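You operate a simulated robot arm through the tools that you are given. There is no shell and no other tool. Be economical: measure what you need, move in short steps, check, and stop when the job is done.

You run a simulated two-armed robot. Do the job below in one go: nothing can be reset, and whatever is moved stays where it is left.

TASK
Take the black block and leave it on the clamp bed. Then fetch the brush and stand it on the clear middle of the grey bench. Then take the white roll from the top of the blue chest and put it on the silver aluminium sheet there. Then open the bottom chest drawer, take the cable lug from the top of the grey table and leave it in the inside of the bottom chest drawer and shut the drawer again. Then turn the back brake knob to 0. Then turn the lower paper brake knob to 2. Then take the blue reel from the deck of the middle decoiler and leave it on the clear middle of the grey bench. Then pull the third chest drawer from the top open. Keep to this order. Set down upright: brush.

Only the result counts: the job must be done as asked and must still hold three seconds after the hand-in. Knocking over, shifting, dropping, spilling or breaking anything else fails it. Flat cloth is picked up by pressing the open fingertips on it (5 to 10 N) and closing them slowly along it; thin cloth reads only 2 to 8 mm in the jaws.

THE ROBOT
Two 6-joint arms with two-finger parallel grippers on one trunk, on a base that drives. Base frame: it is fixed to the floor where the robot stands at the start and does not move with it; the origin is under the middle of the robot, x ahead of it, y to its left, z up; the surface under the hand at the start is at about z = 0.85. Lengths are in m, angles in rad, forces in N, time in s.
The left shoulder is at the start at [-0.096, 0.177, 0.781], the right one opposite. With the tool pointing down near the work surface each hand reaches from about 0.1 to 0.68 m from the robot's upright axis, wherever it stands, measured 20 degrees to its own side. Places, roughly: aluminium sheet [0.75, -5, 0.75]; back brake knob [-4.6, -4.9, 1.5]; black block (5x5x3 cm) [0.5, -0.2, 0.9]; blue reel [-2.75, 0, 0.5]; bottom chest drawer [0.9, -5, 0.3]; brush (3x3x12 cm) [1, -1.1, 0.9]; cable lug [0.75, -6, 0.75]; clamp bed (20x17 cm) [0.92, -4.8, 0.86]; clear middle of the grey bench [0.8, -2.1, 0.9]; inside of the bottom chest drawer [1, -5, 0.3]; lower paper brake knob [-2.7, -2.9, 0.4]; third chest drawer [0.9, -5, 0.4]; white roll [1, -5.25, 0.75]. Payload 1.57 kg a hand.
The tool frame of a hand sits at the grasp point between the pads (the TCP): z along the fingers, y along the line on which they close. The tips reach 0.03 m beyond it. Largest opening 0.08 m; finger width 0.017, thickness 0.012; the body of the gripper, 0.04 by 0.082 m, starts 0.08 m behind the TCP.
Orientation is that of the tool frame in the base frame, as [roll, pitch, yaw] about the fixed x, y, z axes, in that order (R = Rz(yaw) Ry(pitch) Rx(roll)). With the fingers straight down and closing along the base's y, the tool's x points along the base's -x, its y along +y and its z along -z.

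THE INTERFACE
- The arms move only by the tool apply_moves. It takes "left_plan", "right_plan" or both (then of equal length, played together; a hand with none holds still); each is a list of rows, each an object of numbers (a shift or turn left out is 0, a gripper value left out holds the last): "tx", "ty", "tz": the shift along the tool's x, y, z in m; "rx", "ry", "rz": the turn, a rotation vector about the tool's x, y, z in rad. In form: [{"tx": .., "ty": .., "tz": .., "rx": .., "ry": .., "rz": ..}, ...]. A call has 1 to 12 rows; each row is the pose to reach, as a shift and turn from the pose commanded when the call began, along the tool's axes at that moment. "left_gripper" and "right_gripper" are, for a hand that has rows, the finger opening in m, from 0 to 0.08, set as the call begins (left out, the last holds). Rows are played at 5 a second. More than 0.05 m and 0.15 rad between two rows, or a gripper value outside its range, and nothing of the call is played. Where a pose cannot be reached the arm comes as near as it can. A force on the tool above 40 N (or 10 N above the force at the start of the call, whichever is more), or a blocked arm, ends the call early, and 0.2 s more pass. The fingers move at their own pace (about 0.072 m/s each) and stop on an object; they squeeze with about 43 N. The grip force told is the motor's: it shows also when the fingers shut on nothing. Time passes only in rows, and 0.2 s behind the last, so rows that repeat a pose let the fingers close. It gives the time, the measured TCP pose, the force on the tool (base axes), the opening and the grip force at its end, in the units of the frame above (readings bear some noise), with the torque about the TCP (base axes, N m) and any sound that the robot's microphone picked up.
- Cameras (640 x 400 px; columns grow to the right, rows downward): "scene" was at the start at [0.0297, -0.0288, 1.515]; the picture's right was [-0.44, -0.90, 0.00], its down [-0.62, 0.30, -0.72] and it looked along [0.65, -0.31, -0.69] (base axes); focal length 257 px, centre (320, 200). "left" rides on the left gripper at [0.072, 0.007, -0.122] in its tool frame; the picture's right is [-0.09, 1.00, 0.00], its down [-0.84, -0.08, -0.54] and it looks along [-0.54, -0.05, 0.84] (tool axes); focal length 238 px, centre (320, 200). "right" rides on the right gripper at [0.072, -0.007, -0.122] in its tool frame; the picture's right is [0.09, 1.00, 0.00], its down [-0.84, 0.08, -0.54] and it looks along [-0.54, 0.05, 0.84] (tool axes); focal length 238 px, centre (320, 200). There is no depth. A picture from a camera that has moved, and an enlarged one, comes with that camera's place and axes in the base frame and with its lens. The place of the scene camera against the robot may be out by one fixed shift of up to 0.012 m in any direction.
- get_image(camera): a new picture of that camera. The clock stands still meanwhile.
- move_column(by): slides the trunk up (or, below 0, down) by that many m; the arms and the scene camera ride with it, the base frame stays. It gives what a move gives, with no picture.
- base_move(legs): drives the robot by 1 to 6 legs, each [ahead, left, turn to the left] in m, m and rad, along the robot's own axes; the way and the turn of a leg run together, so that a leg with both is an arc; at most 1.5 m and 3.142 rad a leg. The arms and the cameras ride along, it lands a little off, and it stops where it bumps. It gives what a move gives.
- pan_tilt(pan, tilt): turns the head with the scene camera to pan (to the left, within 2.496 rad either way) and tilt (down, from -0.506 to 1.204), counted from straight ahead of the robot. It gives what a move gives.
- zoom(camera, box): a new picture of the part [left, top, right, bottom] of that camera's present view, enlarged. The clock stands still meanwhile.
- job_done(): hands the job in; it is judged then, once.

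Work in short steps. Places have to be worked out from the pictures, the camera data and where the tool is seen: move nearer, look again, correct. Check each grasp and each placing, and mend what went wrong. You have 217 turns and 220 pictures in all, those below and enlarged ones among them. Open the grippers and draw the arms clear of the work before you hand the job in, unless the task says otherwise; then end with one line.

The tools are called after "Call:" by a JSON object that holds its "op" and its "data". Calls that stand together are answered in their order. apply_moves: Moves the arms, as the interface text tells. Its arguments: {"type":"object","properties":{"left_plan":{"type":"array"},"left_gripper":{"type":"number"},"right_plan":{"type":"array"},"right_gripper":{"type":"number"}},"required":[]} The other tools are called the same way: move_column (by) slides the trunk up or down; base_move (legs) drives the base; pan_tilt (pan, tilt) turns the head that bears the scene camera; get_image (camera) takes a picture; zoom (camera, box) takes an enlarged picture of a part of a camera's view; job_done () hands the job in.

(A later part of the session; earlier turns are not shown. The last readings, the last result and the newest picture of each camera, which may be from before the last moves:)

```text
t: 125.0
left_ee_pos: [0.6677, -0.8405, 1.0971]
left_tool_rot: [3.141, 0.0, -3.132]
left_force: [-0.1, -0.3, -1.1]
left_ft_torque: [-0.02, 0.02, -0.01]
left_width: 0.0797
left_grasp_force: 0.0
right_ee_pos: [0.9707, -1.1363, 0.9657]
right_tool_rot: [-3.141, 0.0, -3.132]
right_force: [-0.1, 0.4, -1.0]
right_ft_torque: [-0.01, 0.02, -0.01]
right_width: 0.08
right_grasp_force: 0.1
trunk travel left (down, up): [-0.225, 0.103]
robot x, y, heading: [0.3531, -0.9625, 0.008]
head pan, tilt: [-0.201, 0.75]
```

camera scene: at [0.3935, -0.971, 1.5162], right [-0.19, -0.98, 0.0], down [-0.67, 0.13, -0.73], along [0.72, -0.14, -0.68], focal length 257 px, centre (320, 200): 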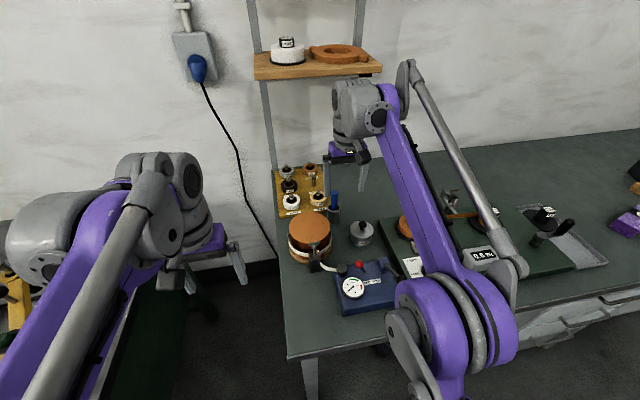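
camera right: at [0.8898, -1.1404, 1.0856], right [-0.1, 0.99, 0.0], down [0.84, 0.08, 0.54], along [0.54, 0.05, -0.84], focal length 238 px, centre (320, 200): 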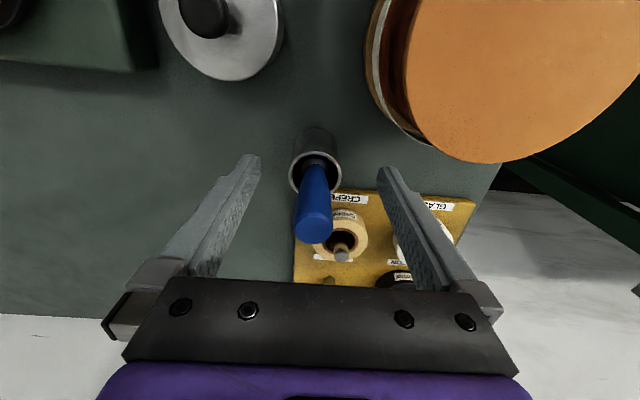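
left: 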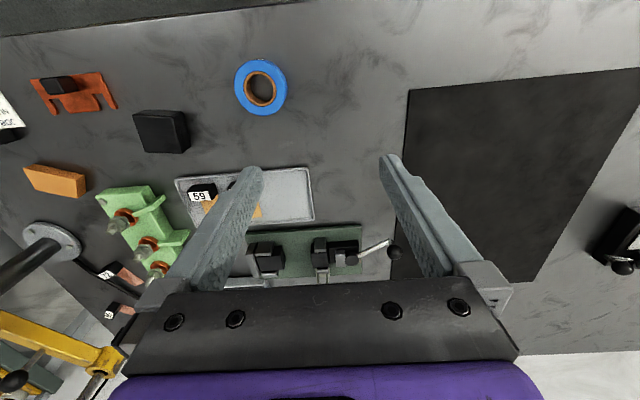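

Reached [0.971, -1.136, 0.966]. I close on the handle.

Call:
{"op": "apply_moves", "data": {"right_plan": [{"tz": 0}, {"tz": 0}, {"tz": 0}, {"tz": 0}], "right_gripper": 0.0}}

Call:
{"op": "get_image", "data": {"camera": "right"}}

```text
t: 126.0
left_ee_pos: [0.6681, -0.8397, 1.0977]
left_tool_rot: [-3.141, -0.001, -3.133]
left_force: [-0.7, -0.3, 0.1]
left_ft_torque: [0.01, 0.04, 0.01]
left_width: 0.0803
left_grasp_force: 0.1
right_ee_pos: [0.9721, -1.1359, 0.9662]
right_tool_rot: [3.141, 0.0, -3.133]
right_force: [0.7, -0.1, 0.5]
right_ft_torque: [-0.03, -0.03, 0.0]
right_width: 0.0219
right_grasp_force: 34.5
trunk travel left (down, up): [-0.225, 0.103]
robot x, y, heading: [0.3531, -0.9628, 0.009]
head pan, tilt: [-0.201, 0.75]
```

```text
188 pictures are left
camera right: at [0.8996, -1.1433, 1.0866], right [-0.1, 0.99, 0.0], down [0.84, 0.08, 0.54], along [0.54, 0.05, -0.84], focal length 238 px, centre (320, 200)
```

right: 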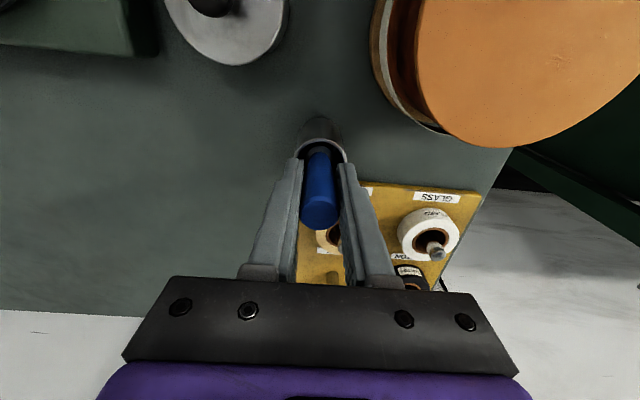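

Gripped (22 mm). To lift exactly vertically out of the cup I use the trunk column.

Call:
{"op": "move_column", "data": {"by": 0.1}}

Call:
{"op": "get_image", "data": {"camera": "right"}}

Call:
{"op": "zoom", "data": {"camera": "scene", "box": [240, 120, 400, 220]}}

```text
t: 127.3
left_ee_pos: [0.6654, -0.841, 1.1966]
left_tool_rot: [-3.142, -0.001, -3.134]
left_force: [0.5, 0.2, -0.3]
left_ft_torque: [0.0, 0.0, -0.01]
left_width: 0.08
left_grasp_force: 0.1
right_ee_pos: [0.9816, -1.1357, 1.0819]
right_tool_rot: [-3.142, 0.025, -3.134]
right_force: [0.8, 0.2, -0.6]
right_ft_torque: [0.02, -0.03, 0.0]
right_width: 0.0215
right_grasp_force: 34.7
trunk travel left (down, up): [-0.325, 0.003]
robot x, y, heading: [0.3525, -0.9644, 0.008]
head pan, tilt: [-0.201, 0.75]
```

```text
187 pictures are left
camera right: at [0.9071, -1.1428, 1.2019], right [-0.1, 0.99, 0.0], down [0.82, 0.08, 0.56], along [0.56, 0.06, -0.83], focal length 238 px, centre (320, 200)
```

right: 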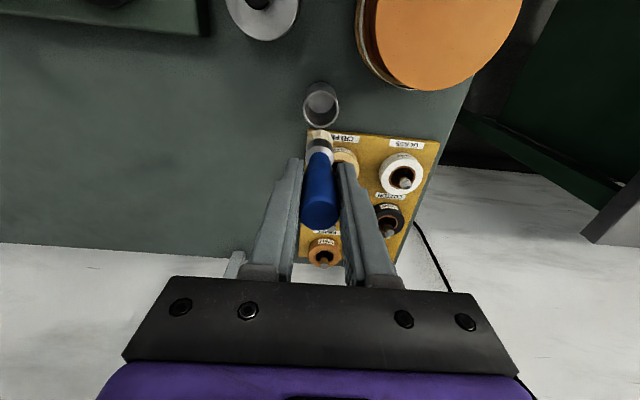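

```text
4.00 times, centred on (320, 170) of scene
camera zoom: at [0.3876, -0.9711, 1.6214], right [-0.19, -0.98, 0.0], down [-0.67, 0.13, -0.73], along [0.72, -0.14, -0.68], focal length 1028 px, centre (320, 320)
```

zoom: 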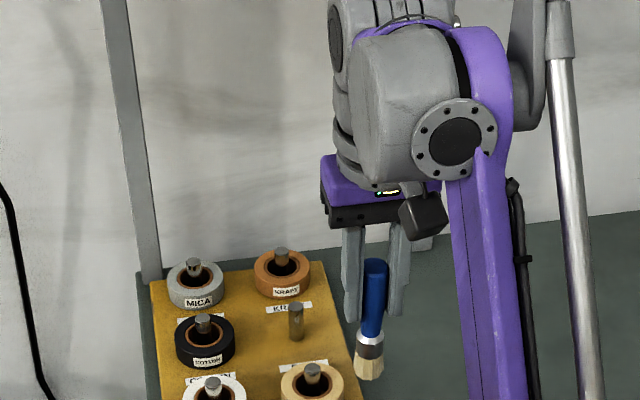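

The brush is out of the cup. I raise and retract toward the robot.

Call:
{"op": "apply_moves", "data": {"right_plan": [{"tx": 0.02, "tz": -0.03}, {"tx": 0.05, "tz": -0.05}, {"tx": 0.09, "tz": -0.06}, {"tx": 0.13, "tz": -0.06}, {"tx": 0.17, "tz": -0.06}, {"tx": 0.21, "tz": -0.06}, {"tx": 0.25, "tz": -0.06}, {"tx": 0.29, "tz": -0.06}, {"tx": 0.33, "tz": -0.06}]}}

Call:
{"op": "base_move", "data": {"legs": [[-0.3, 0, 0], [0, -1.0, 0]]}}

Call:
{"op": "get_image", "data": {"camera": "scene"}}

Call:
{"op": "get_image", "data": {"camera": "right"}}

```text
t: 129.3
left_ee_pos: [0.6674, -0.8397, 1.1974]
left_tool_rot: [-3.142, 0.001, -3.133]
left_force: [0.4, -0.3, -0.2]
left_ft_torque: [0.01, 0.01, -0.07]
left_width: 0.0801
left_grasp_force: 0.1
right_ee_pos: [0.9368, -1.1326, 1.1923]
right_tool_rot: [3.141, 0.025, -3.131]
right_force: [0.0, -0.1, -0.8]
right_ft_torque: [-0.01, -0.03, -0.01]
right_width: 0.0215
right_grasp_force: 34.6
right hand out of reach, approached as far as the arm can: row 2, 3, 4, 5, 6, 7, 8, 9
trunk travel left (down, up): [-0.325, 0.003]
robot x, y, heading: [0.357, -0.9625, 0.009]
head pan, tilt: [-0.201, 0.75]
```

```text
t: 140.1
left_ee_pos: [0.3756, -1.8426, 1.1966]
left_tool_rot: [-3.141, -0.001, -3.13]
left_force: [0.2, -0.4, 0.4]
left_ft_torque: [-0.01, 0.0, -0.04]
left_width: 0.08
left_grasp_force: 0.1
right_ee_pos: [0.6463, -2.134, 1.1923]
right_tool_rot: [-3.142, 0.023, -3.129]
right_force: [0.8, 0.5, -0.7]
right_ft_torque: [0.02, 0.01, 0.01]
right_width: 0.0215
right_grasp_force: 34.2
trunk travel left (down, up): [-0.325, 0.003]
robot x, y, heading: [0.0623, -1.9661, 0.014]
head pan, tilt: [-0.201, 0.75]
```

```text
185 pictures are left
camera scene: at [0.0968, -1.9734, 1.6215], right [-0.19, -0.98, 0.0], down [-0.67, 0.13, -0.73], along [0.72, -0.14, -0.68], focal length 257 px, centre (320, 200)
```

scene: 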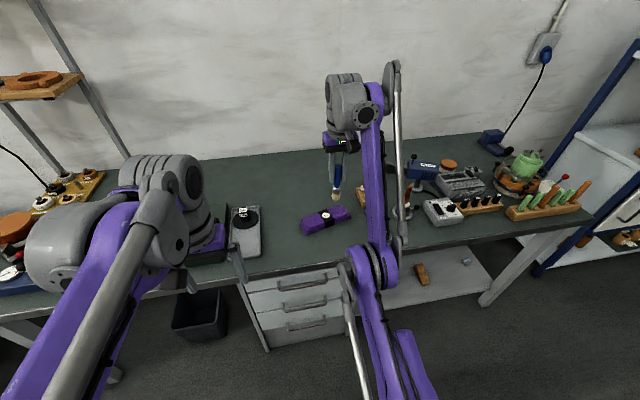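

```text
184 pictures are left
camera right: at [0.5712, -2.1411, 1.311], right [-0.1, 0.99, 0.0], down [0.82, 0.09, 0.56], along [0.56, 0.06, -0.83], focal length 238 px, centre (320, 200)
```

right: 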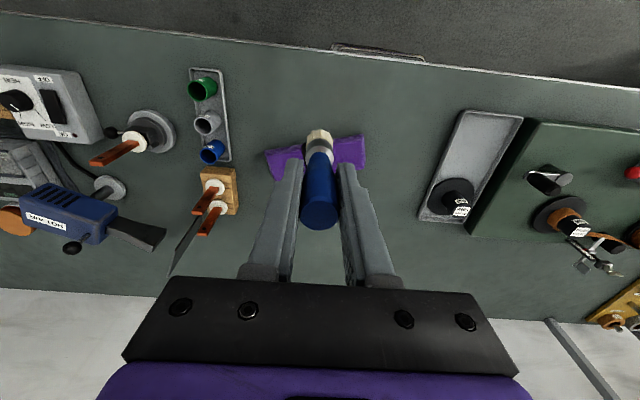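

The brush is held over the bench. I zoom on the clear middle to see the purple item and free area.

Call:
{"op": "zoom", "data": {"camera": "scene", "box": [210, 130, 450, 280]}}

```text
2.67 times, centred on (330, 205) of scene
camera zoom: at [0.0968, -1.9734, 1.6215], right [-0.19, -0.98, 0.0], down [-0.67, 0.13, -0.73], along [0.72, -0.14, -0.68], focal length 686 px, centre (293, 187)
```

zoom: 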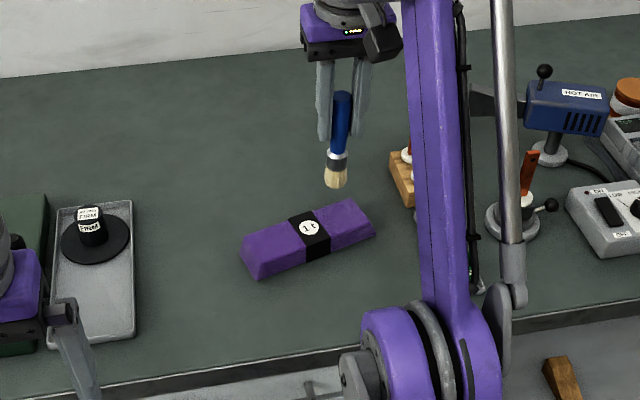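

A purple weight occupies about x 0.71–0.84, y -2.03..-2.21. I'll stand the brush behind it at about [0.875, -2.11]. I drive 0.23 ahead and level the tool.

Call:
{"op": "base_move", "data": {"legs": [[0.23, 0, -0.01]]}}

Call:
{"op": "apply_moves", "data": {"right_plan": [{"ty": 0.02, "ry": 0.0235}, {"ty": 0.02, "ry": 0.0235}, {"ty": 0.02, "tz": 0.04, "ry": 0.0235}, {"ty": 0.02, "tz": 0.08, "ry": 0.0235}, {"ty": 0.02, "tz": 0.12, "ry": 0.0235}, {"ty": 0.02, "tz": 0.16, "ry": 0.0235}, {"ty": 0.02, "tz": 0.16, "ry": 0.0235}]}}

Call:
{"op": "get_image", "data": {"camera": "right"}}

Call:
{"op": "zoom", "data": {"camera": "scene", "box": [210, 130, 450, 280]}}

```text
t: 141.8
left_ee_pos: [0.6007, -1.8451, 1.1972]
left_tool_rot: [-3.141, -0.002, 3.141]
left_force: [0.6, 0.2, 0.6]
left_ft_torque: [-0.01, -0.03, -0.04]
left_width: 0.0801
left_grasp_force: 0.1
right_ee_pos: [0.865, -2.1412, 1.1921]
right_tool_rot: [-3.141, 0.025, 3.139]
right_force: [0.4, 0.1, -0.6]
right_ft_torque: [-0.02, 0.02, 0.03]
right_width: 0.0215
right_grasp_force: 34.5
trunk travel left (down, up): [-0.325, 0.003]
robot x, y, heading: [0.2878, -1.9692, -0.004]
head pan, tilt: [-0.201, 0.75]
```

```text
t: 143.4
left_ee_pos: [0.6006, -1.8449, 1.1968]
left_tool_rot: [3.141, 0.0, 3.14]
left_force: [0.3, 1.7, 0.7]
left_ft_torque: [0.01, -0.01, 0.03]
left_width: 0.0799
left_grasp_force: 0.0
right_ee_pos: [0.8773, -2.1213, 1.0996]
right_tool_rot: [-3.141, -0.001, 3.138]
right_force: [-0.5, -0.1, -1.1]
right_ft_torque: [-0.01, 0.0, -0.01]
right_width: 0.0214
right_grasp_force: 34.3
right hand out of reach, approached as far as the arm can: row 4, 5, 6, 7
trunk travel left (down, up): [-0.325, 0.003]
robot x, y, heading: [0.2893, -1.9666, 0.001]
head pan, tilt: [-0.201, 0.75]
```

```text
182 pictures are left
camera right: at [0.8057, -2.1276, 1.2204], right [-0.09, 1.0, 0.0], down [0.84, 0.07, 0.54], along [0.54, 0.05, -0.84], focal length 238 px, centre (320, 200)
```

right: 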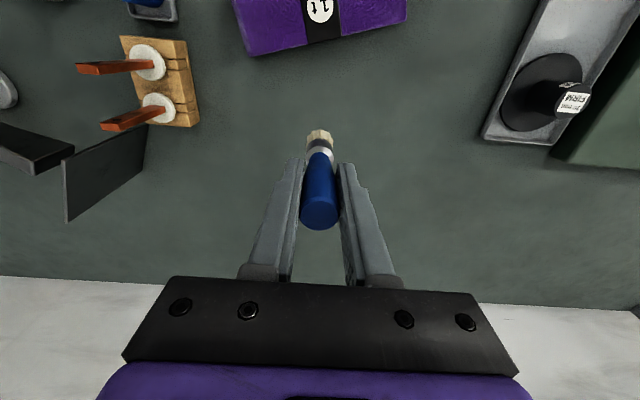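

```text
2.67 times, centred on (330, 205) of scene
camera zoom: at [0.3199, -1.9729, 1.6215], right [-0.2, -0.98, 0.0], down [-0.67, 0.14, -0.73], along [0.72, -0.15, -0.68], focal length 686 px, centre (293, 187)
```

zoom: 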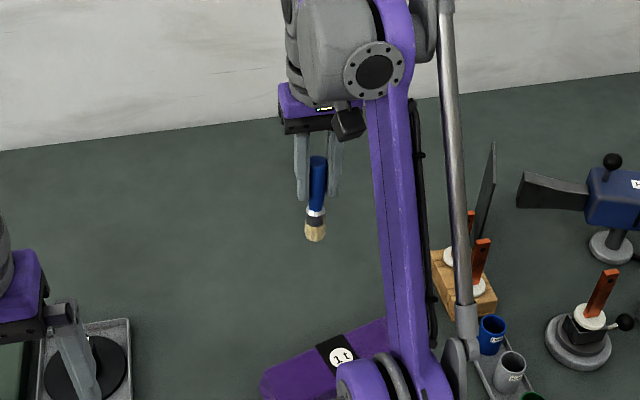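

The trunk is too high for this low reach. I lower the column in steps and check.

Call:
{"op": "move_column", "data": {"by": -0.05}}

```text
t: 144.3
left_ee_pos: [0.6006, -1.8444, 1.1484]
left_tool_rot: [3.142, -0.001, 3.14]
left_force: [0.5, 0.4, -0.9]
left_ft_torque: [0.02, -0.01, 0.02]
left_width: 0.0801
left_grasp_force: 0.1
right_ee_pos: [0.8801, -2.1235, 1.0494]
right_tool_rot: [-3.141, 0.0, 3.138]
right_force: [-0.1, 0.1, 0.5]
right_ft_torque: [0.04, 0.02, -0.05]
right_width: 0.0216
right_grasp_force: 34.2
trunk travel left (down, up): [-0.275, 0.053]
robot x, y, heading: [0.2846, -1.9617, -0.001]
head pan, tilt: [-0.201, 0.75]
```

Call:
{"op": "move_column", "data": {"by": -0.06}}

Call:
{"op": "apply_moves", "data": {"right_plan": [{"ty": 0.01}, {"ty": 0.01, "tz": 0.015}, {"ty": 0.01, "tz": 0.02}]}}

Call:
{"op": "zoom", "data": {"camera": "scene", "box": [210, 130, 450, 280]}}

```text
t: 145.3
left_ee_pos: [0.6008, -1.846, 1.0873]
left_tool_rot: [-3.14, 0.0, 3.139]
left_force: [-1.4, 0.5, 1.1]
left_ft_torque: [0.01, 0.01, -0.01]
left_width: 0.0799
left_grasp_force: 0.0
right_ee_pos: [0.8804, -2.1225, 0.9904]
right_tool_rot: [-3.141, 0.002, 3.137]
right_force: [0.6, 0.6, -0.5]
right_ft_torque: [0.02, 0.01, 0.02]
right_width: 0.0214
right_grasp_force: 34.1
trunk travel left (down, up): [-0.215, 0.113]
robot x, y, heading: [0.2892, -1.9661, -0.004]
head pan, tilt: [-0.201, 0.75]
```

```text
t: 146.1
left_ee_pos: [0.5999, -1.8449, 1.088]
left_tool_rot: [3.14, 0.0, 3.14]
left_force: [-0.7, 0.1, -0.3]
left_ft_torque: [0.02, 0.03, -0.04]
left_width: 0.08
left_grasp_force: 0.0
right_ee_pos: [0.8796, -2.1126, 0.97]
right_tool_rot: [3.139, 0.002, 3.14]
right_force: [-0.1, -0.1, -1.0]
right_ft_torque: [0.02, 0.03, 0.01]
right_width: 0.0214
right_grasp_force: 34.3
trunk travel left (down, up): [-0.215, 0.113]
robot x, y, heading: [0.2875, -1.9624, -0.003]
head pan, tilt: [-0.201, 0.75]
```

```text
2.67 times, centred on (330, 205) of scene
camera zoom: at [0.3238, -1.9727, 1.5065], right [-0.2, -0.98, 0.0], down [-0.67, 0.14, -0.73], along [0.72, -0.15, -0.68], focal length 686 px, centre (293, 187)
```

zoom: 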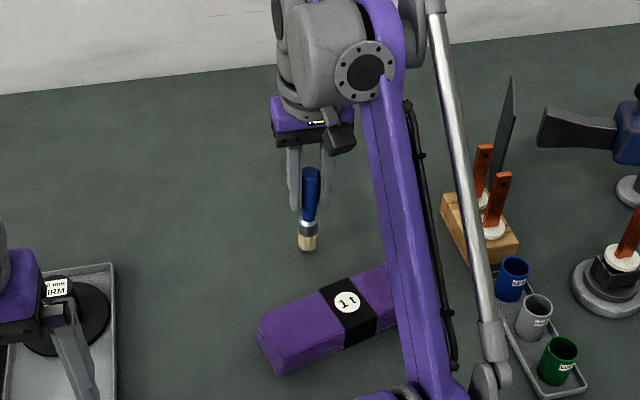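

Close to the surface; I descend in small steps watching the force.

Call:
{"op": "apply_moves", "data": {"right_plan": [{"tz": 0.003}, {"tz": 0.006}, {"tz": 0.008}]}}

Call:
{"op": "get_image", "data": {"camera": "right"}}

```text
t: 146.9
left_ee_pos: [0.6001, -1.8447, 1.0884]
left_tool_rot: [3.141, 0.0, 3.14]
left_force: [1.1, -0.2, -0.2]
left_ft_torque: [-0.01, -0.01, 0.0]
left_width: 0.0801
left_grasp_force: 0.0
right_ee_pos: [0.8805, -2.1131, 0.9613]
right_tool_rot: [-3.141, 0.002, 3.138]
right_force: [-0.1, 0.3, -0.6]
right_ft_torque: [-0.01, -0.02, 0.03]
right_width: 0.0216
right_grasp_force: 34.5
trunk travel left (down, up): [-0.215, 0.113]
robot x, y, heading: [0.2899, -1.9673, 0.001]
head pan, tilt: [-0.201, 0.75]
```

```text
179 pictures are left
camera right: at [0.808, -2.1194, 1.083], right [-0.09, 1.0, 0.0], down [0.84, 0.07, 0.54], along [0.54, 0.05, -0.84], focal length 238 px, centre (320, 200)
```

right: 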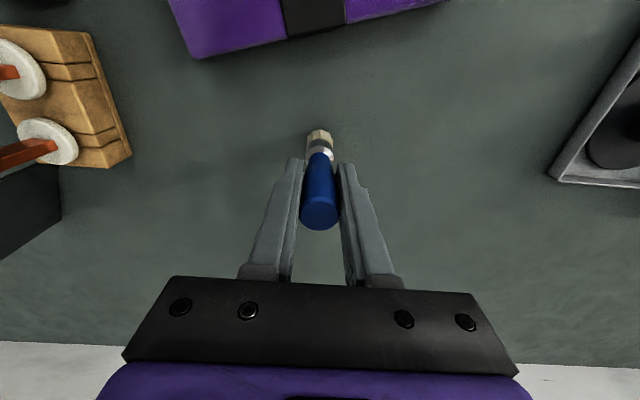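

Call:
{"op": "apply_moves", "data": {"right_plan": [{"tz": 0.002}, {"tz": 0.004}, {"tz": 0.004}]}}

Call:
{"op": "apply_moves", "data": {"right_plan": [{"tz": 0.002}, {"tz": 0.004}, {"tz": 0.004}]}}

```text
t: 147.7
left_ee_pos: [0.5997, -1.8447, 1.088]
left_tool_rot: [3.141, 0.001, 3.14]
left_force: [0.3, 0.3, 0.2]
left_ft_torque: [0.06, 0.02, 0.02]
left_width: 0.08
left_grasp_force: 0.1
right_ee_pos: [0.8795, -2.1134, 0.9602]
right_tool_rot: [3.141, 0.004, 3.139]
right_force: [7.1, 0.4, 26.1]
right_ft_torque: [0.01, -0.73, 0.03]
right_width: 0.0214
right_grasp_force: 34.6
trunk travel left (down, up): [-0.215, 0.113]
robot x, y, heading: [0.2884, -1.9631, 0.001]
head pan, tilt: [-0.201, 0.75]
```

```text
t: 148.5
left_ee_pos: [0.5981, -1.8444, 1.0892]
left_tool_rot: [-3.141, 0.002, 3.14]
left_force: [0.4, 0.9, -0.2]
left_ft_torque: [-0.02, -0.04, -0.02]
left_width: 0.0799
left_grasp_force: 0.0
right_ee_pos: [0.8769, -2.1128, 0.9559]
right_tool_rot: [-3.141, 0.004, 3.138]
right_force: [-1.4, -1.7, 31.8]
right_ft_torque: [-0.09, 0.06, -0.03]
right_width: 0.0217
right_grasp_force: 35.6
trunk travel left (down, up): [-0.215, 0.113]
robot x, y, heading: [0.2881, -1.963, 0.005]
head pan, tilt: [-0.201, 0.75]
```

Brush touches the bench with 32 N. I relieve the force before releasing.

Call:
{"op": "apply_moves", "data": {"right_plan": [{"tz": -0.002}, {"tz": -0.004}, {"tz": -0.004}]}}

Call:
{"op": "get_image", "data": {"camera": "right"}}

Call:
{"op": "zoom", "data": {"camera": "scene", "box": [280, 160, 376, 220]}}

```text
t: 149.3
left_ee_pos: [0.6009, -1.846, 1.089]
left_tool_rot: [3.141, 0.0, 3.14]
left_force: [0.2, -1.1, -0.3]
left_ft_torque: [0.0, 0.02, -0.01]
left_width: 0.08
left_grasp_force: 0.0
right_ee_pos: [0.8803, -2.1141, 0.9574]
right_tool_rot: [3.141, 0.001, 3.139]
right_force: [0.4, 0.5, -0.4]
right_ft_torque: [0.01, -0.02, 0.02]
right_width: 0.0216
right_grasp_force: 34.4
trunk travel left (down, up): [-0.215, 0.113]
robot x, y, heading: [0.2826, -1.961, -0.001]
head pan, tilt: [-0.201, 0.75]
```

```text
178 pictures are left
camera right: at [0.8083, -2.1191, 1.0792], right [-0.09, 1.0, 0.0], down [0.84, 0.08, 0.54], along [0.54, 0.05, -0.84], focal length 238 px, centre (320, 200)
```

right: 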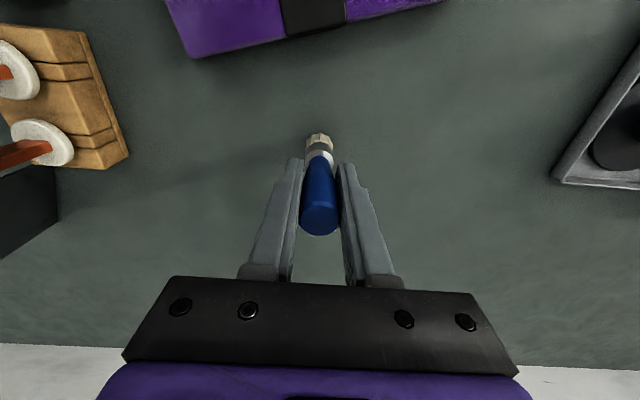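

```text
6.67 times, centred on (328, 190) of scene
camera zoom: at [0.3239, -1.9728, 1.5064], right [-0.2, -0.98, 0.0], down [-0.67, 0.14, -0.73], along [0.72, -0.15, -0.68], focal length 1714 px, centre (267, 267)
```

zoom: 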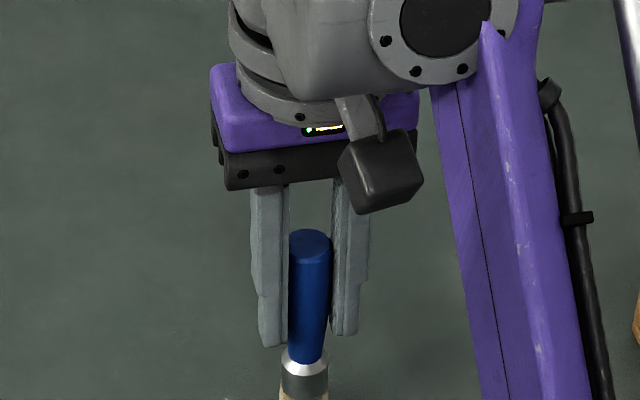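

Upright and about touching. I lower 1.5 mm and open slowly.

Call:
{"op": "apply_moves", "data": {"right_plan": [{"tz": 0.0015}, {"tz": 0.0015}]}}

Call:
{"op": "apply_moves", "data": {"right_plan": [{"tz": 0.0}, {"tz": 0.0}, {"tz": 0.0}], "right_gripper": 0.08}}

Call:
{"op": "get_image", "data": {"camera": "right"}}

```text
t: 149.9
left_ee_pos: [0.5989, -1.8452, 1.0867]
left_tool_rot: [-3.141, -0.001, 3.14]
left_force: [-0.1, -0.4, -0.2]
left_ft_torque: [-0.03, -0.03, -0.04]
left_width: 0.0801
left_grasp_force: 0.0
right_ee_pos: [0.8802, -2.1141, 0.9565]
right_tool_rot: [-3.141, 0.001, 3.14]
right_force: [-0.1, 0.2, 0.4]
right_ft_torque: [0.0, 0.0, -0.03]
right_width: 0.0217
right_grasp_force: 35.2
trunk travel left (down, up): [-0.215, 0.113]
robot x, y, heading: [0.2862, -1.965, -0.006]
head pan, tilt: [-0.201, 0.75]
```

```text
t: 150.7
left_ee_pos: [0.6003, -1.8447, 1.0881]
left_tool_rot: [3.141, 0.0, 3.139]
left_force: [0.8, 0.2, 0.5]
left_ft_torque: [0.02, -0.04, -0.01]
left_width: 0.0799
left_grasp_force: 0.1
right_ee_pos: [0.8802, -2.1137, 0.9566]
right_tool_rot: [3.141, 0.001, 3.139]
right_force: [0.1, -0.6, 0.4]
right_ft_torque: [0.03, 0.0, 0.01]
right_width: 0.08
right_grasp_force: 0.1
trunk travel left (down, up): [-0.215, 0.113]
robot x, y, heading: [0.285, -1.964, -0.001]
head pan, tilt: [-0.201, 0.75]
```

```text
176 pictures are left
camera right: at [0.808, -2.1191, 1.0776], right [-0.09, 1.0, 0.0], down [0.84, 0.08, 0.54], along [0.54, 0.05, -0.84], focal length 238 px, centre (320, 200)
```

right: 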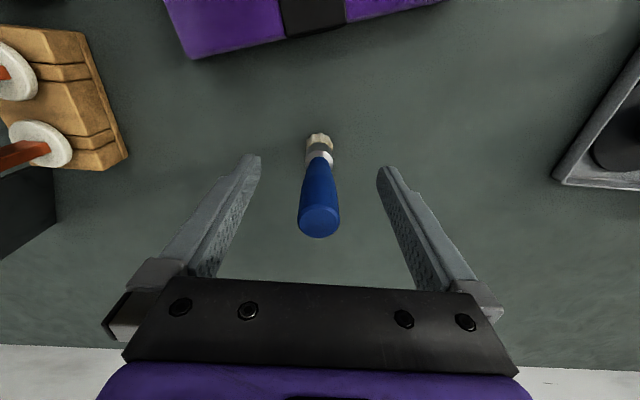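

The brush stands upright. I lift straight up with the column, then back off with the base.

Call:
{"op": "move_column", "data": {"by": 0.1}}

Call:
{"op": "get_image", "data": {"camera": "right"}}

```text
t: 152.0
left_ee_pos: [0.5983, -1.8453, 1.1871]
left_tool_rot: [-3.141, 0.001, 3.139]
left_force: [-0.7, 0.3, -0.5]
left_ft_torque: [-0.01, 0.02, 0.01]
left_width: 0.0798
left_grasp_force: 0.0
right_ee_pos: [0.8888, -2.1124, 1.0705]
right_tool_rot: [3.141, 0.024, 3.14]
right_force: [-0.1, -0.5, -0.2]
right_ft_torque: [0.01, 0.0, -0.01]
right_width: 0.0803
right_grasp_force: 0.0
trunk travel left (down, up): [-0.315, 0.013]
robot x, y, heading: [0.2902, -1.963, -0.001]
head pan, tilt: [-0.201, 0.75]
```

```text
175 pictures are left
camera right: at [0.8147, -2.1193, 1.191], right [-0.09, 1.0, 0.0], down [0.82, 0.08, 0.56], along [0.56, 0.05, -0.83], focal length 238 px, centre (320, 200)
```

right: 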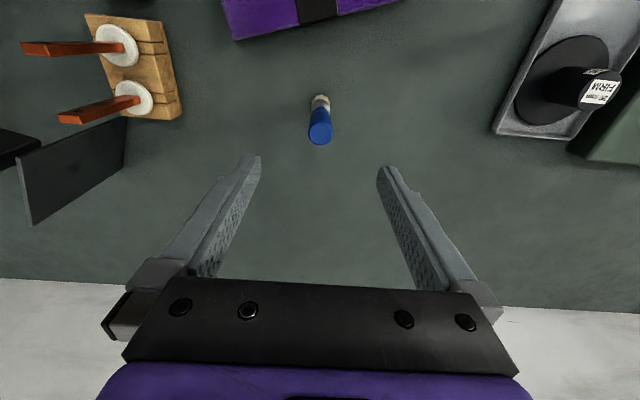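

Brush stands. I back off, then lower the column and fold the arm in.

Call:
{"op": "base_move", "data": {"legs": [[-0.35, 0, 0]]}}

Call:
{"op": "move_column", "data": {"by": -0.09}}

Call:
{"op": "apply_moves", "data": {"right_plan": [{"tx": 0.04, "ry": 0.02}, {"tx": 0.08, "ry": 0.02, "tz": -0.02}, {"tx": 0.12, "ry": 0.02, "tz": -0.04}, {"tx": 0.16, "ry": 0.02, "tz": -0.06}, {"tx": 0.2, "ry": 0.02, "tz": -0.08}, {"tx": 0.24, "ry": 0.02, "tz": -0.1}, {"tx": 0.28, "ry": 0.02, "tz": -0.1}]}}

Call:
{"op": "get_image", "data": {"camera": "scene"}}

```text
t: 154.3
left_ee_pos: [0.2465, -1.8447, 1.1869]
left_tool_rot: [-3.141, 0.0, 3.137]
left_force: [-0.1, 0.0, -0.2]
left_ft_torque: [0.02, -0.01, -0.04]
left_width: 0.0798
left_grasp_force: 0.0
right_ee_pos: [0.5346, -2.1129, 1.0719]
right_tool_rot: [-3.142, 0.024, 3.138]
right_force: [-0.1, -0.2, 0.0]
right_ft_torque: [0.01, -0.01, -0.01]
right_width: 0.0799
right_grasp_force: 0.1
trunk travel left (down, up): [-0.315, 0.013]
robot x, y, heading: [-0.0671, -1.9602, -0.003]
head pan, tilt: [-0.201, 0.75]
```

```text
t: 155.6
left_ee_pos: [0.2451, -1.8447, 1.097]
left_tool_rot: [-3.142, 0.001, 3.137]
left_force: [0.2, 0.3, -0.5]
left_ft_torque: [0.03, 0.01, 0.02]
left_width: 0.0799
left_grasp_force: 0.2
right_ee_pos: [0.5337, -2.1127, 0.9818]
right_tool_rot: [3.141, 0.025, 3.139]
right_force: [0.3, -0.2, -0.3]
right_ft_torque: [0.01, 0.01, 0.01]
right_width: 0.08
right_grasp_force: 0.1
trunk travel left (down, up): [-0.225, 0.103]
robot x, y, heading: [-0.0702, -1.9604, -0.006]
head pan, tilt: [-0.201, 0.75]
```

```text
t: 157.2
left_ee_pos: [0.2453, -1.8458, 1.0965]
left_tool_rot: [3.141, 0.0, 3.136]
left_force: [-0.6, 0.6, 0.3]
left_ft_torque: [0.01, 0.0, 0.03]
left_width: 0.0799
left_grasp_force: 0.1
right_ee_pos: [0.4369, -2.1065, 1.1497]
right_tool_rot: [-3.141, 0.001, 3.139]
right_force: [0.5, -0.1, 0.3]
right_ft_torque: [-0.02, 0.02, 0.01]
right_width: 0.08
right_grasp_force: 0.0
right hand out of reach, approached as far as the arm can: row 1, 2, 3, 4, 5, 6, 7
trunk travel left (down, up): [-0.225, 0.103]
robot x, y, heading: [-0.0679, -1.964, -0.007]
head pan, tilt: [-0.201, 0.75]
```

```text
174 pictures are left
camera scene: at [-0.0315, -1.9719, 1.5162], right [-0.2, -0.98, 0.0], down [-0.67, 0.14, -0.73], along [0.72, -0.15, -0.68], focal length 257 px, centre (320, 200)
```

scene: 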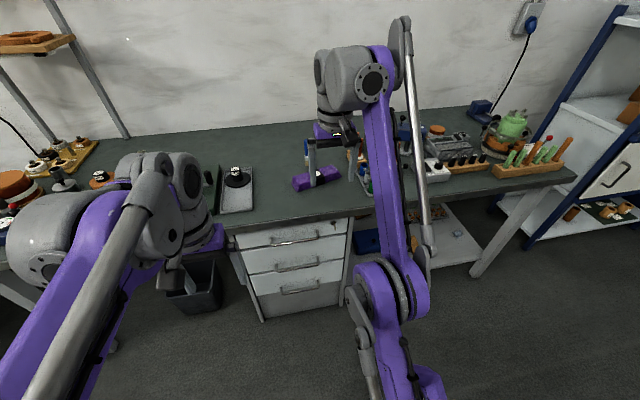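

The arm retracts only partly; I try again from this posture.

Call:
{"op": "apply_moves", "data": {"right_plan": [{"tx": 0.03}, {"tx": 0.06}, {"tx": 0.09}, {"tx": 0.12}, {"tx": 0.15}, {"tx": 0.18}, {"tx": 0.2}]}}

```text
t: 158.8
left_ee_pos: [0.2447, -1.8445, 1.0991]
left_tool_rot: [3.141, -0.001, 3.138]
left_force: [-0.7, 0.6, -0.8]
left_ft_torque: [0.01, 0.02, 0.03]
left_width: 0.0801
left_grasp_force: 0.1
right_ee_pos: [0.2368, -2.1013, 1.1538]
right_tool_rot: [-3.14, 0.004, 3.139]
right_force: [-0.3, 0.8, -0.3]
right_ft_torque: [-0.01, 0.0, 0.0]
right_width: 0.08
right_grasp_force: 0.0
right hand out of reach, approached as far as the arm can: row 1, 2, 3
trunk travel left (down, up): [-0.225, 0.103]
robot x, y, heading: [-0.068, -1.9643, -0.002]
head pan, tilt: [-0.201, 0.75]
```

Folded. Now to the chest: I drive right along x≈0.08.

Call:
{"op": "base_move", "data": {"legs": [[0.14, 0, 0.002], [0, -1.2, 0]]}}

```text
t: 170.4
left_ee_pos: [0.3761, -3.044, 1.0975]
left_tool_rot: [-3.141, 0.0, 3.122]
left_force: [0.1, 0.4, -0.3]
left_ft_torque: [-0.02, 0.01, 0.01]
left_width: 0.0799
left_grasp_force: 0.0
right_ee_pos: [0.3641, -3.3005, 1.1538]
right_tool_rot: [3.141, 0.003, 3.121]
right_force: [-0.3, 0.5, 0.3]
right_ft_torque: [0.02, 0.0, 0.02]
right_width: 0.0802
right_grasp_force: 0.1
trunk travel left (down, up): [-0.225, 0.103]
robot x, y, heading: [0.0624, -3.1559, -0.012]
head pan, tilt: [-0.201, 0.75]
```

Call:
{"op": "base_move", "data": {"legs": [[0.02, 0, 0.015], [0, -1.0, 0], [0, -0.95, 0], [0.22, 0, 0]]}}

Call:
{"op": "pan_tilt", "data": {"pan": -0.15, "tilt": 0.7}}

Call:
{"op": "get_image", "data": {"camera": "scene"}}

Call:
{"op": "get_image", "data": {"camera": "right"}}

```text
t: 189.7
left_ee_pos: [0.5962, -5.0112, 1.0967]
left_tool_rot: [-3.141, 0.001, -3.141]
left_force: [0.0, -0.2, 0.1]
left_ft_torque: [-0.01, 0.04, 0.0]
left_width: 0.08
left_grasp_force: 0.1
right_ee_pos: [0.5881, -5.2664, 1.1544]
right_tool_rot: [-3.141, 0.003, 3.14]
right_force: [0.7, -0.1, 0.3]
right_ft_torque: [-0.02, 0.0, -0.04]
right_width: 0.0799
right_grasp_force: 0.3
trunk travel left (down, up): [-0.225, 0.103]
robot x, y, heading: [0.2843, -5.1292, -0.002]
head pan, tilt: [-0.201, 0.75]
```

```text
t: 190.3
left_ee_pos: [0.5953, -5.0105, 1.0973]
left_tool_rot: [3.141, 0.001, 3.141]
left_force: [-0.4, 0.6, -0.5]
left_ft_torque: [0.01, -0.03, 0.0]
left_width: 0.0799
left_grasp_force: 0.2
right_ee_pos: [0.5882, -5.2678, 1.1525]
right_tool_rot: [3.14, 0.004, 3.14]
right_force: [0.2, -0.7, 0.2]
right_ft_torque: [0.04, 0.0, -0.02]
right_width: 0.0799
right_grasp_force: 0.0
trunk travel left (down, up): [-0.225, 0.103]
robot x, y, heading: [0.2829, -5.1276, 0.001]
head pan, tilt: [-0.15, 0.7]
```

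```text
173 pictures are left
camera scene: at [0.3219, -5.135, 1.5204], right [-0.15, -0.99, 0.0], down [-0.64, 0.1, -0.76], along [0.76, -0.12, -0.64], focal length 257 px, centre (320, 200)
```

scene: 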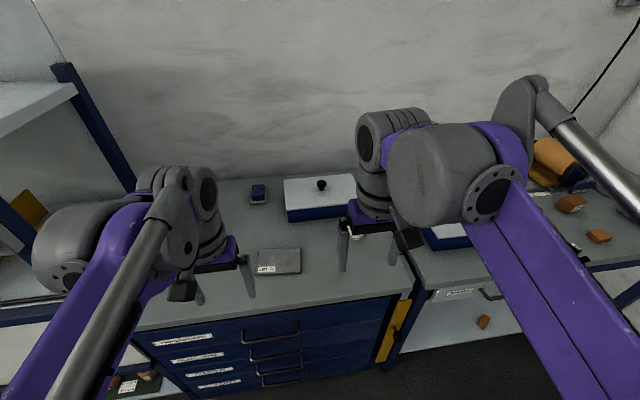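

```text
172 pictures are left
camera right: at [0.5163, -5.2733, 1.2742], right [-0.09, 1.0, 0.0], down [0.83, 0.08, 0.55], along [0.54, 0.05, -0.84], focal length 238 px, centre (320, 200)
```

right: 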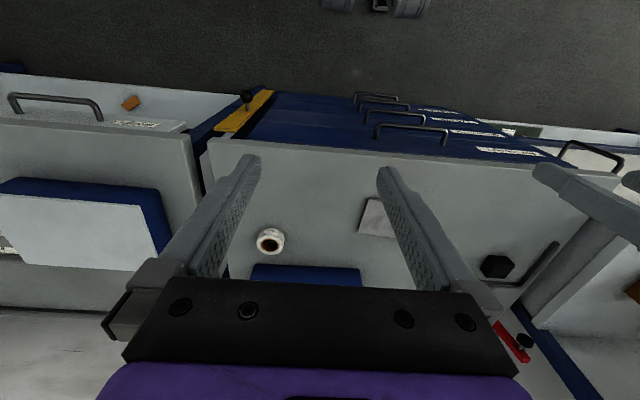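

The roll is at about [0.89, -5.35]. I move the right hand over it to look closer.

Call:
{"op": "apply_moves", "data": {"right_plan": [{"tx": -0.04, "ty": -0.01, "tz": 0.015}, {"tx": -0.08, "ty": -0.025, "tz": 0.03}, {"tx": -0.12, "ty": -0.04, "tz": 0.05}, {"tx": -0.16, "ty": -0.055, "tz": 0.07}, {"tx": -0.2, "ty": -0.07, "tz": 0.09}, {"tx": -0.235, "ty": -0.08, "tz": 0.12}, {"tx": -0.265, "ty": -0.08, "tz": 0.14}, {"tx": -0.265, "ty": -0.08, "tz": 0.14}]}}

Call:
{"op": "get_image", "data": {"camera": "right"}}

```text
t: 192.1
left_ee_pos: [0.5949, -5.0108, 1.0977]
left_tool_rot: [-3.14, -0.001, 3.141]
left_force: [0.4, 0.5, -0.9]
left_ft_torque: [-0.03, -0.02, -0.02]
left_width: 0.08
left_grasp_force: 0.2
right_ee_pos: [0.8552, -5.35, 1.0156]
right_tool_rot: [-3.141, 0.006, 3.141]
right_force: [-0.2, -0.2, 0.0]
right_ft_torque: [0.0, -0.04, -0.03]
right_width: 0.08
right_grasp_force: 0.0
trunk travel left (down, up): [-0.225, 0.103]
robot x, y, heading: [0.2823, -5.1336, -0.001]
head pan, tilt: [-0.15, 0.7]
```

```text
171 pictures are left
camera right: at [0.7827, -5.3553, 1.1359], right [-0.09, 1.0, 0.0], down [0.83, 0.08, 0.55], along [0.54, 0.05, -0.84], focal length 238 px, centre (320, 200)
```

right: 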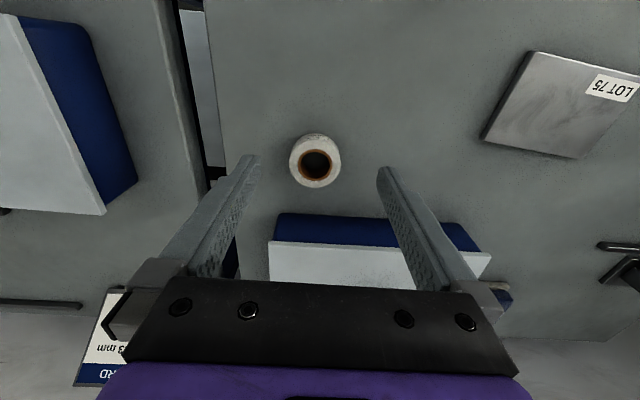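

The roll (≈6 cm) is at about [0.897, -5.349]. I descend around it.

Call:
{"op": "apply_moves", "data": {"right_plan": [{"tx": -0.02}, {"tx": -0.042, "ty": 0.0015, "tz": 0.02, "ry": 0.005}, {"tx": -0.042, "ty": 0.0015, "tz": 0.06, "ry": 0.005}, {"tx": -0.042, "ty": 0.0015, "tz": 0.08, "ry": 0.005}, {"tx": -0.042, "ty": 0.0015, "tz": 0.08, "ry": 0.005}]}}

Call:
{"op": "get_image", "data": {"camera": "right"}}

```text
t: 193.3
left_ee_pos: [0.5956, -5.0115, 1.0973]
left_tool_rot: [3.141, 0.0, -3.141]
left_force: [0.9, 0.2, -0.4]
left_ft_torque: [-0.01, -0.02, -0.02]
left_width: 0.0801
left_grasp_force: 0.1
right_ee_pos: [0.8941, -5.3473, 0.9349]
right_tool_rot: [-3.141, -0.003, 3.14]
right_force: [0.4, 0.0, 0.2]
right_ft_torque: [-0.02, 0.01, -0.01]
right_width: 0.0798
right_grasp_force: 0.1
trunk travel left (down, up): [-0.225, 0.103]
robot x, y, heading: [0.281, -5.1286, 0.003]
head pan, tilt: [-0.15, 0.7]
```

```text
170 pictures are left
camera right: at [0.8236, -5.3538, 1.0562], right [-0.09, 1.0, 0.0], down [0.84, 0.08, 0.54], along [0.54, 0.05, -0.84], focal length 238 px, centre (320, 200)
```

right: 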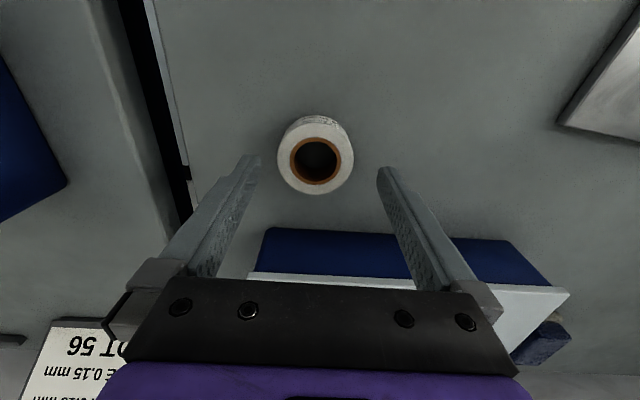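

Aligned. I descend the rest and grip.

Call:
{"op": "apply_moves", "data": {"right_plan": [{"tx": -0.001, "ty": -0.002, "tz": 0.02}, {"tx": -0.001, "ty": -0.002, "tz": 0.035}, {"tx": -0.001, "ty": -0.002, "tz": 0.041}, {"tx": -0.001, "ty": -0.002, "tz": 0.041}]}}

Call:
{"op": "apply_moves", "data": {"right_plan": [{"tz": 0}, {"tz": 0}, {"tz": 0}, {"tz": 0}], "right_gripper": 0.0}}

Call:
{"op": "get_image", "data": {"camera": "right"}}

```text
t: 194.3
left_ee_pos: [0.5954, -5.0113, 1.0964]
left_tool_rot: [3.141, 0.0, -3.141]
left_force: [0.5, 0.1, 0.0]
left_ft_torque: [-0.01, -0.01, -0.01]
left_width: 0.0799
left_grasp_force: 0.1
right_ee_pos: [0.8968, -5.35, 0.894]
right_tool_rot: [-3.14, -0.003, 3.14]
right_force: [0.4, -0.6, -0.1]
right_ft_torque: [0.02, 0.0, -0.01]
right_width: 0.08
right_grasp_force: 0.0
trunk travel left (down, up): [-0.225, 0.103]
robot x, y, heading: [0.2823, -5.1278, -0.003]
head pan, tilt: [-0.15, 0.7]
```

```text
t: 195.3
left_ee_pos: [0.595, -5.0105, 1.0974]
left_tool_rot: [3.141, 0.0, 3.141]
left_force: [0.3, 0.4, 0.2]
left_ft_torque: [0.01, 0.02, -0.02]
left_width: 0.0801
left_grasp_force: 0.0
right_ee_pos: [0.896, -5.3479, 0.8936]
right_tool_rot: [3.141, -0.001, 3.141]
right_force: [-0.1, -0.3, -0.5]
right_ft_torque: [-0.02, 0.0, 0.02]
right_width: 0.0588
right_grasp_force: 43.3
trunk travel left (down, up): [-0.225, 0.103]
robot x, y, heading: [0.2844, -5.1294, 0.001]
head pan, tilt: [-0.15, 0.7]
```

```text
169 pictures are left
camera right: at [0.8253, -5.355, 1.015], right [-0.09, 1.0, 0.0], down [0.84, 0.08, 0.54], along [0.54, 0.05, -0.84], focal length 238 px, centre (320, 200)
```

right: 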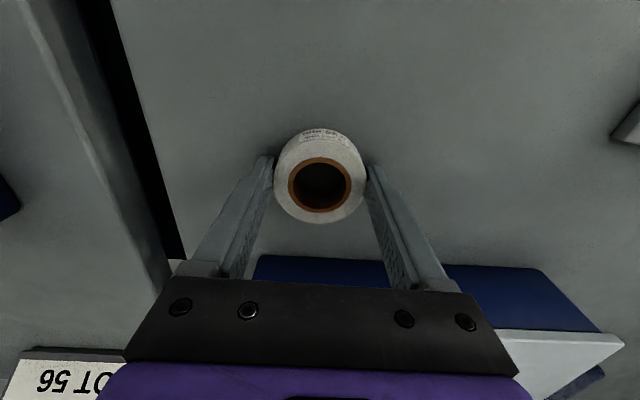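

Gripped. I lift, shift the left hand aside, and carry the roll toward the sheet.

Call:
{"op": "apply_moves", "data": {"right_plan": [{"tz": -0.03}, {"tz": -0.06}, {"tz": -0.09}, {"tx": 0.015, "ty": 0.04, "tz": -0.1}, {"tx": 0.03, "ty": 0.08, "tz": -0.1}, {"tx": 0.045, "ty": 0.12, "tz": -0.1}, {"tx": 0.06, "ty": 0.16, "tz": -0.1}], "left_plan": [{"ty": 0.03}, {"ty": 0.06}, {"ty": 0.09}, {"ty": 0.12}, {"ty": 0.14}, {"ty": 0.14}, {"ty": 0.14}]}}

Call:
{"op": "get_image", "data": {"camera": "right"}}

Call:
{"op": "zoom", "data": {"camera": "scene", "box": [210, 180, 450, 330]}}

```text
t: 196.9
left_ee_pos: [0.5958, -4.8714, 1.0997]
left_tool_rot: [-3.141, -0.001, 3.14]
left_force: [0.2, -0.6, -1.1]
left_ft_torque: [-0.03, -0.01, 0.0]
left_width: 0.0799
left_grasp_force: 0.1
right_ee_pos: [0.8384, -5.184, 0.9945]
right_tool_rot: [-3.14, -0.001, 3.141]
right_force: [-0.1, 0.0, -0.6]
right_ft_torque: [0.02, 0.02, 0.02]
right_width: 0.0585
right_grasp_force: 43.1
trunk travel left (down, up): [-0.225, 0.103]
robot x, y, heading: [0.283, -5.1282, -0.006]
head pan, tilt: [-0.15, 0.7]
```

```text
168 pictures are left
camera right: at [0.7658, -5.1904, 1.115], right [-0.09, 1.0, 0.0], down [0.84, 0.08, 0.54], along [0.54, 0.05, -0.84], focal length 238 px, centre (320, 200)
```

right: 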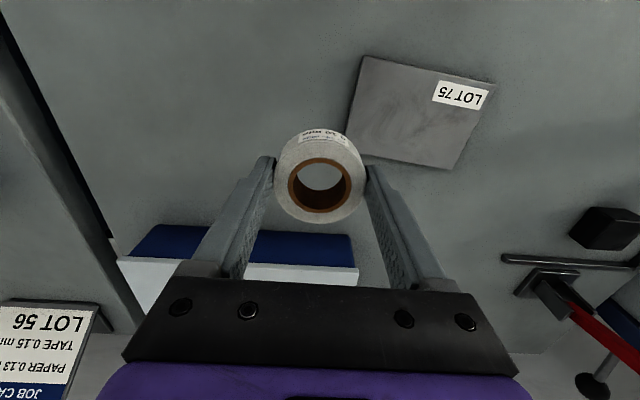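

```text
2.67 times, centred on (330, 255) of scene
camera zoom: at [0.3213, -5.1339, 1.5205], right [-0.15, -0.99, 0.0], down [-0.64, 0.1, -0.77], along [0.76, -0.12, -0.64], focal length 686 px, centre (293, 53)
```

zoom: 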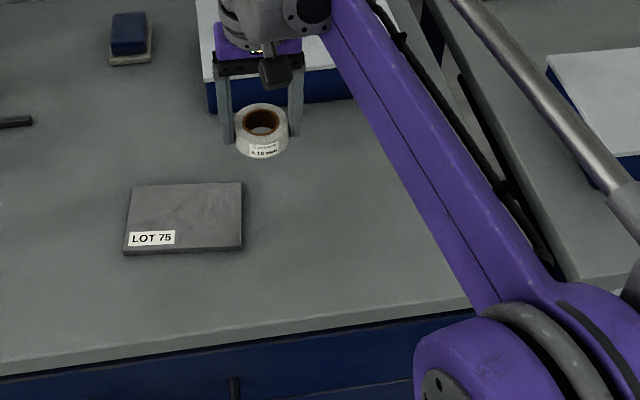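

The sheet spans x 0.77–0.87, y -5.15..-5.025. I carry the roll over its centre and lower it.

Call:
{"op": "apply_moves", "data": {"right_plan": [{"tx": 0.01, "ty": 0.045}, {"tx": 0.018, "ty": 0.093}, {"tx": 0.018, "ty": 0.093, "tz": 0.04}, {"tx": 0.018, "ty": 0.093, "tz": 0.07}, {"tx": 0.018, "ty": 0.093, "tz": 0.082}, {"tx": 0.018, "ty": 0.093, "tz": 0.086}]}}

Call:
{"op": "get_image", "data": {"camera": "right"}}

```text
t: 198.3
left_ee_pos: [0.5955, -4.8718, 1.0996]
left_tool_rot: [3.141, -0.001, 3.141]
left_force: [0.6, -0.2, -0.9]
left_ft_torque: [0.0, -0.02, -0.01]
left_width: 0.0799
left_grasp_force: 0.1
right_ee_pos: [0.8178, -5.0971, 0.9087]
right_tool_rot: [-3.141, -0.003, 3.139]
right_force: [0.6, -0.1, -0.3]
right_ft_torque: [-0.01, -0.04, 0.0]
right_width: 0.0589
right_grasp_force: 43.3
trunk travel left (down, up): [-0.225, 0.103]
robot x, y, heading: [0.2806, -5.1319, -0.002]
head pan, tilt: [-0.15, 0.7]
```

```text
166 pictures are left
camera right: at [0.7464, -5.1025, 1.0302], right [-0.09, 1.0, 0.0], down [0.84, 0.08, 0.54], along [0.54, 0.05, -0.84], focal length 238 px, centre (320, 200)
```

right: 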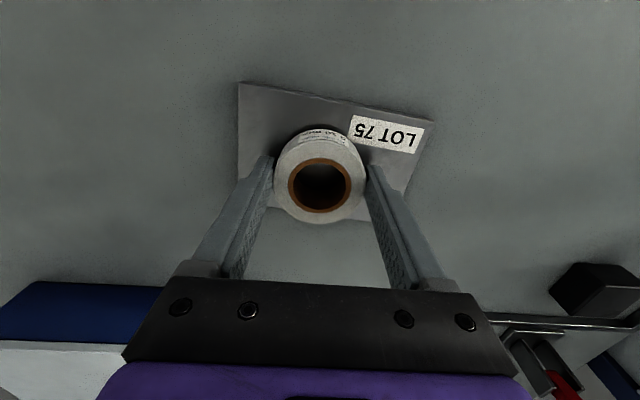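

Well centred. I lower slowly to contact.

Call:
{"op": "apply_moves", "data": {"right_plan": [{"tz": 0.003}, {"tz": 0.005}, {"tz": 0.005}]}}

```text
t: 199.1
left_ee_pos: [0.5943, -4.8716, 1.0996]
left_tool_rot: [-3.141, -0.001, -3.141]
left_force: [-0.5, -0.5, 0.3]
left_ft_torque: [-0.03, 0.01, 0.0]
left_width: 0.0801
left_grasp_force: 0.1
right_ee_pos: [0.8181, -5.0955, 0.9043]
right_tool_rot: [3.141, 0.0, 3.14]
right_force: [5.2, -0.1, 17.9]
right_ft_torque: [-0.12, 0.08, 0.02]
right_width: 0.0589
right_grasp_force: 43.3
trunk travel left (down, up): [-0.225, 0.103]
robot x, y, heading: [0.2808, -5.1315, -0.001]
head pan, tilt: [-0.15, 0.7]
```

Contact at z 0.904. I relieve, release and rise.

Call:
{"op": "apply_moves", "data": {"right_plan": [{"tz": -0.002}, {"tz": -0.002}]}}

Call:
{"op": "apply_moves", "data": {"right_plan": [{"tz": 0}, {"tz": 0}, {"tz": 0}], "right_gripper": 0.08}}

Call:
{"op": "apply_moves", "data": {"right_plan": [{"tz": -0.03}, {"tz": -0.07}, {"tz": -0.11}, {"tz": -0.15}, {"tx": 0.04, "tz": -0.17}, {"tx": 0.08, "tz": -0.18, "ty": -0.02}, {"tx": 0.12, "tz": -0.18, "ty": -0.05}, {"tx": 0.16, "tz": -0.18, "ty": -0.08}, {"tx": 0.2, "tz": -0.18, "ty": -0.11}, {"tx": 0.24, "tz": -0.18, "ty": -0.14}]}}

Call:
{"op": "get_image", "data": {"camera": "scene"}}

```text
t: 199.7
left_ee_pos: [0.5954, -4.8711, 1.098]
left_tool_rot: [-3.142, 0.001, -3.141]
left_force: [-0.3, 0.5, 0.4]
left_ft_torque: [-0.03, -0.01, -0.05]
left_width: 0.0798
left_grasp_force: 0.0
right_ee_pos: [0.8193, -5.0944, 0.9048]
right_tool_rot: [-3.141, -0.001, 3.14]
right_force: [0.3, 0.0, -0.3]
right_ft_torque: [0.02, -0.01, -0.01]
right_width: 0.0591
right_grasp_force: 42.7
trunk travel left (down, up): [-0.225, 0.103]
robot x, y, heading: [0.2809, -5.1319, 0.001]
head pan, tilt: [-0.15, 0.7]
```

```text
t: 200.5
left_ee_pos: [0.5943, -4.8715, 1.099]
left_tool_rot: [3.141, -0.002, 3.141]
left_force: [0.3, -0.7, 0.0]
left_ft_torque: [-0.02, -0.01, -0.03]
left_width: 0.0798
left_grasp_force: 0.0
right_ee_pos: [0.819, -5.0951, 0.9053]
right_tool_rot: [3.142, -0.004, 3.139]
right_force: [0.2, 0.0, -0.8]
right_ft_torque: [-0.03, 0.04, 0.02]
right_width: 0.0799
right_grasp_force: 0.1
trunk travel left (down, up): [-0.225, 0.103]
robot x, y, heading: [0.2844, -5.1281, 0.0]
head pan, tilt: [-0.15, 0.7]
```

```text
t: 202.7
left_ee_pos: [0.5939, -4.8726, 1.1]
left_tool_rot: [3.14, 0.002, -3.141]
left_force: [-0.4, -0.2, -0.1]
left_ft_torque: [0.01, -0.03, 0.03]
left_width: 0.0802
left_grasp_force: 0.0
right_ee_pos: [0.5767, -5.2335, 1.085]
right_tool_rot: [3.142, 0.001, -3.141]
right_force: [-0.1, 0.4, -0.1]
right_ft_torque: [0.07, 0.01, 0.0]
right_width: 0.0798
right_grasp_force: 0.0
trunk travel left (down, up): [-0.225, 0.103]
robot x, y, heading: [0.2818, -5.1296, -0.001]
head pan, tilt: [-0.15, 0.7]
```

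```text
165 pictures are left
camera scene: at [0.3198, -5.1356, 1.5205], right [-0.15, -0.99, 0.0], down [-0.64, 0.1, -0.77], along [0.76, -0.11, -0.64], focal length 257 px, centre (320, 200)
```

scene: 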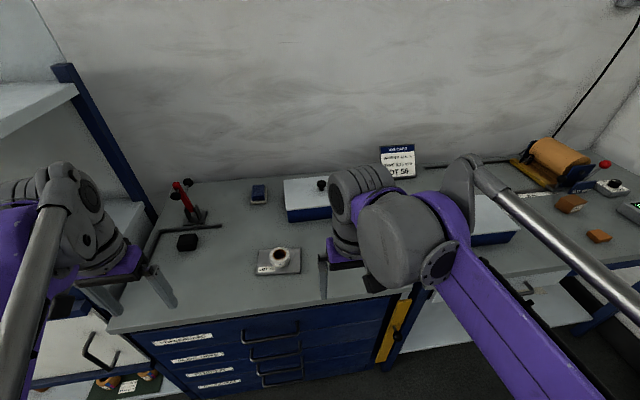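

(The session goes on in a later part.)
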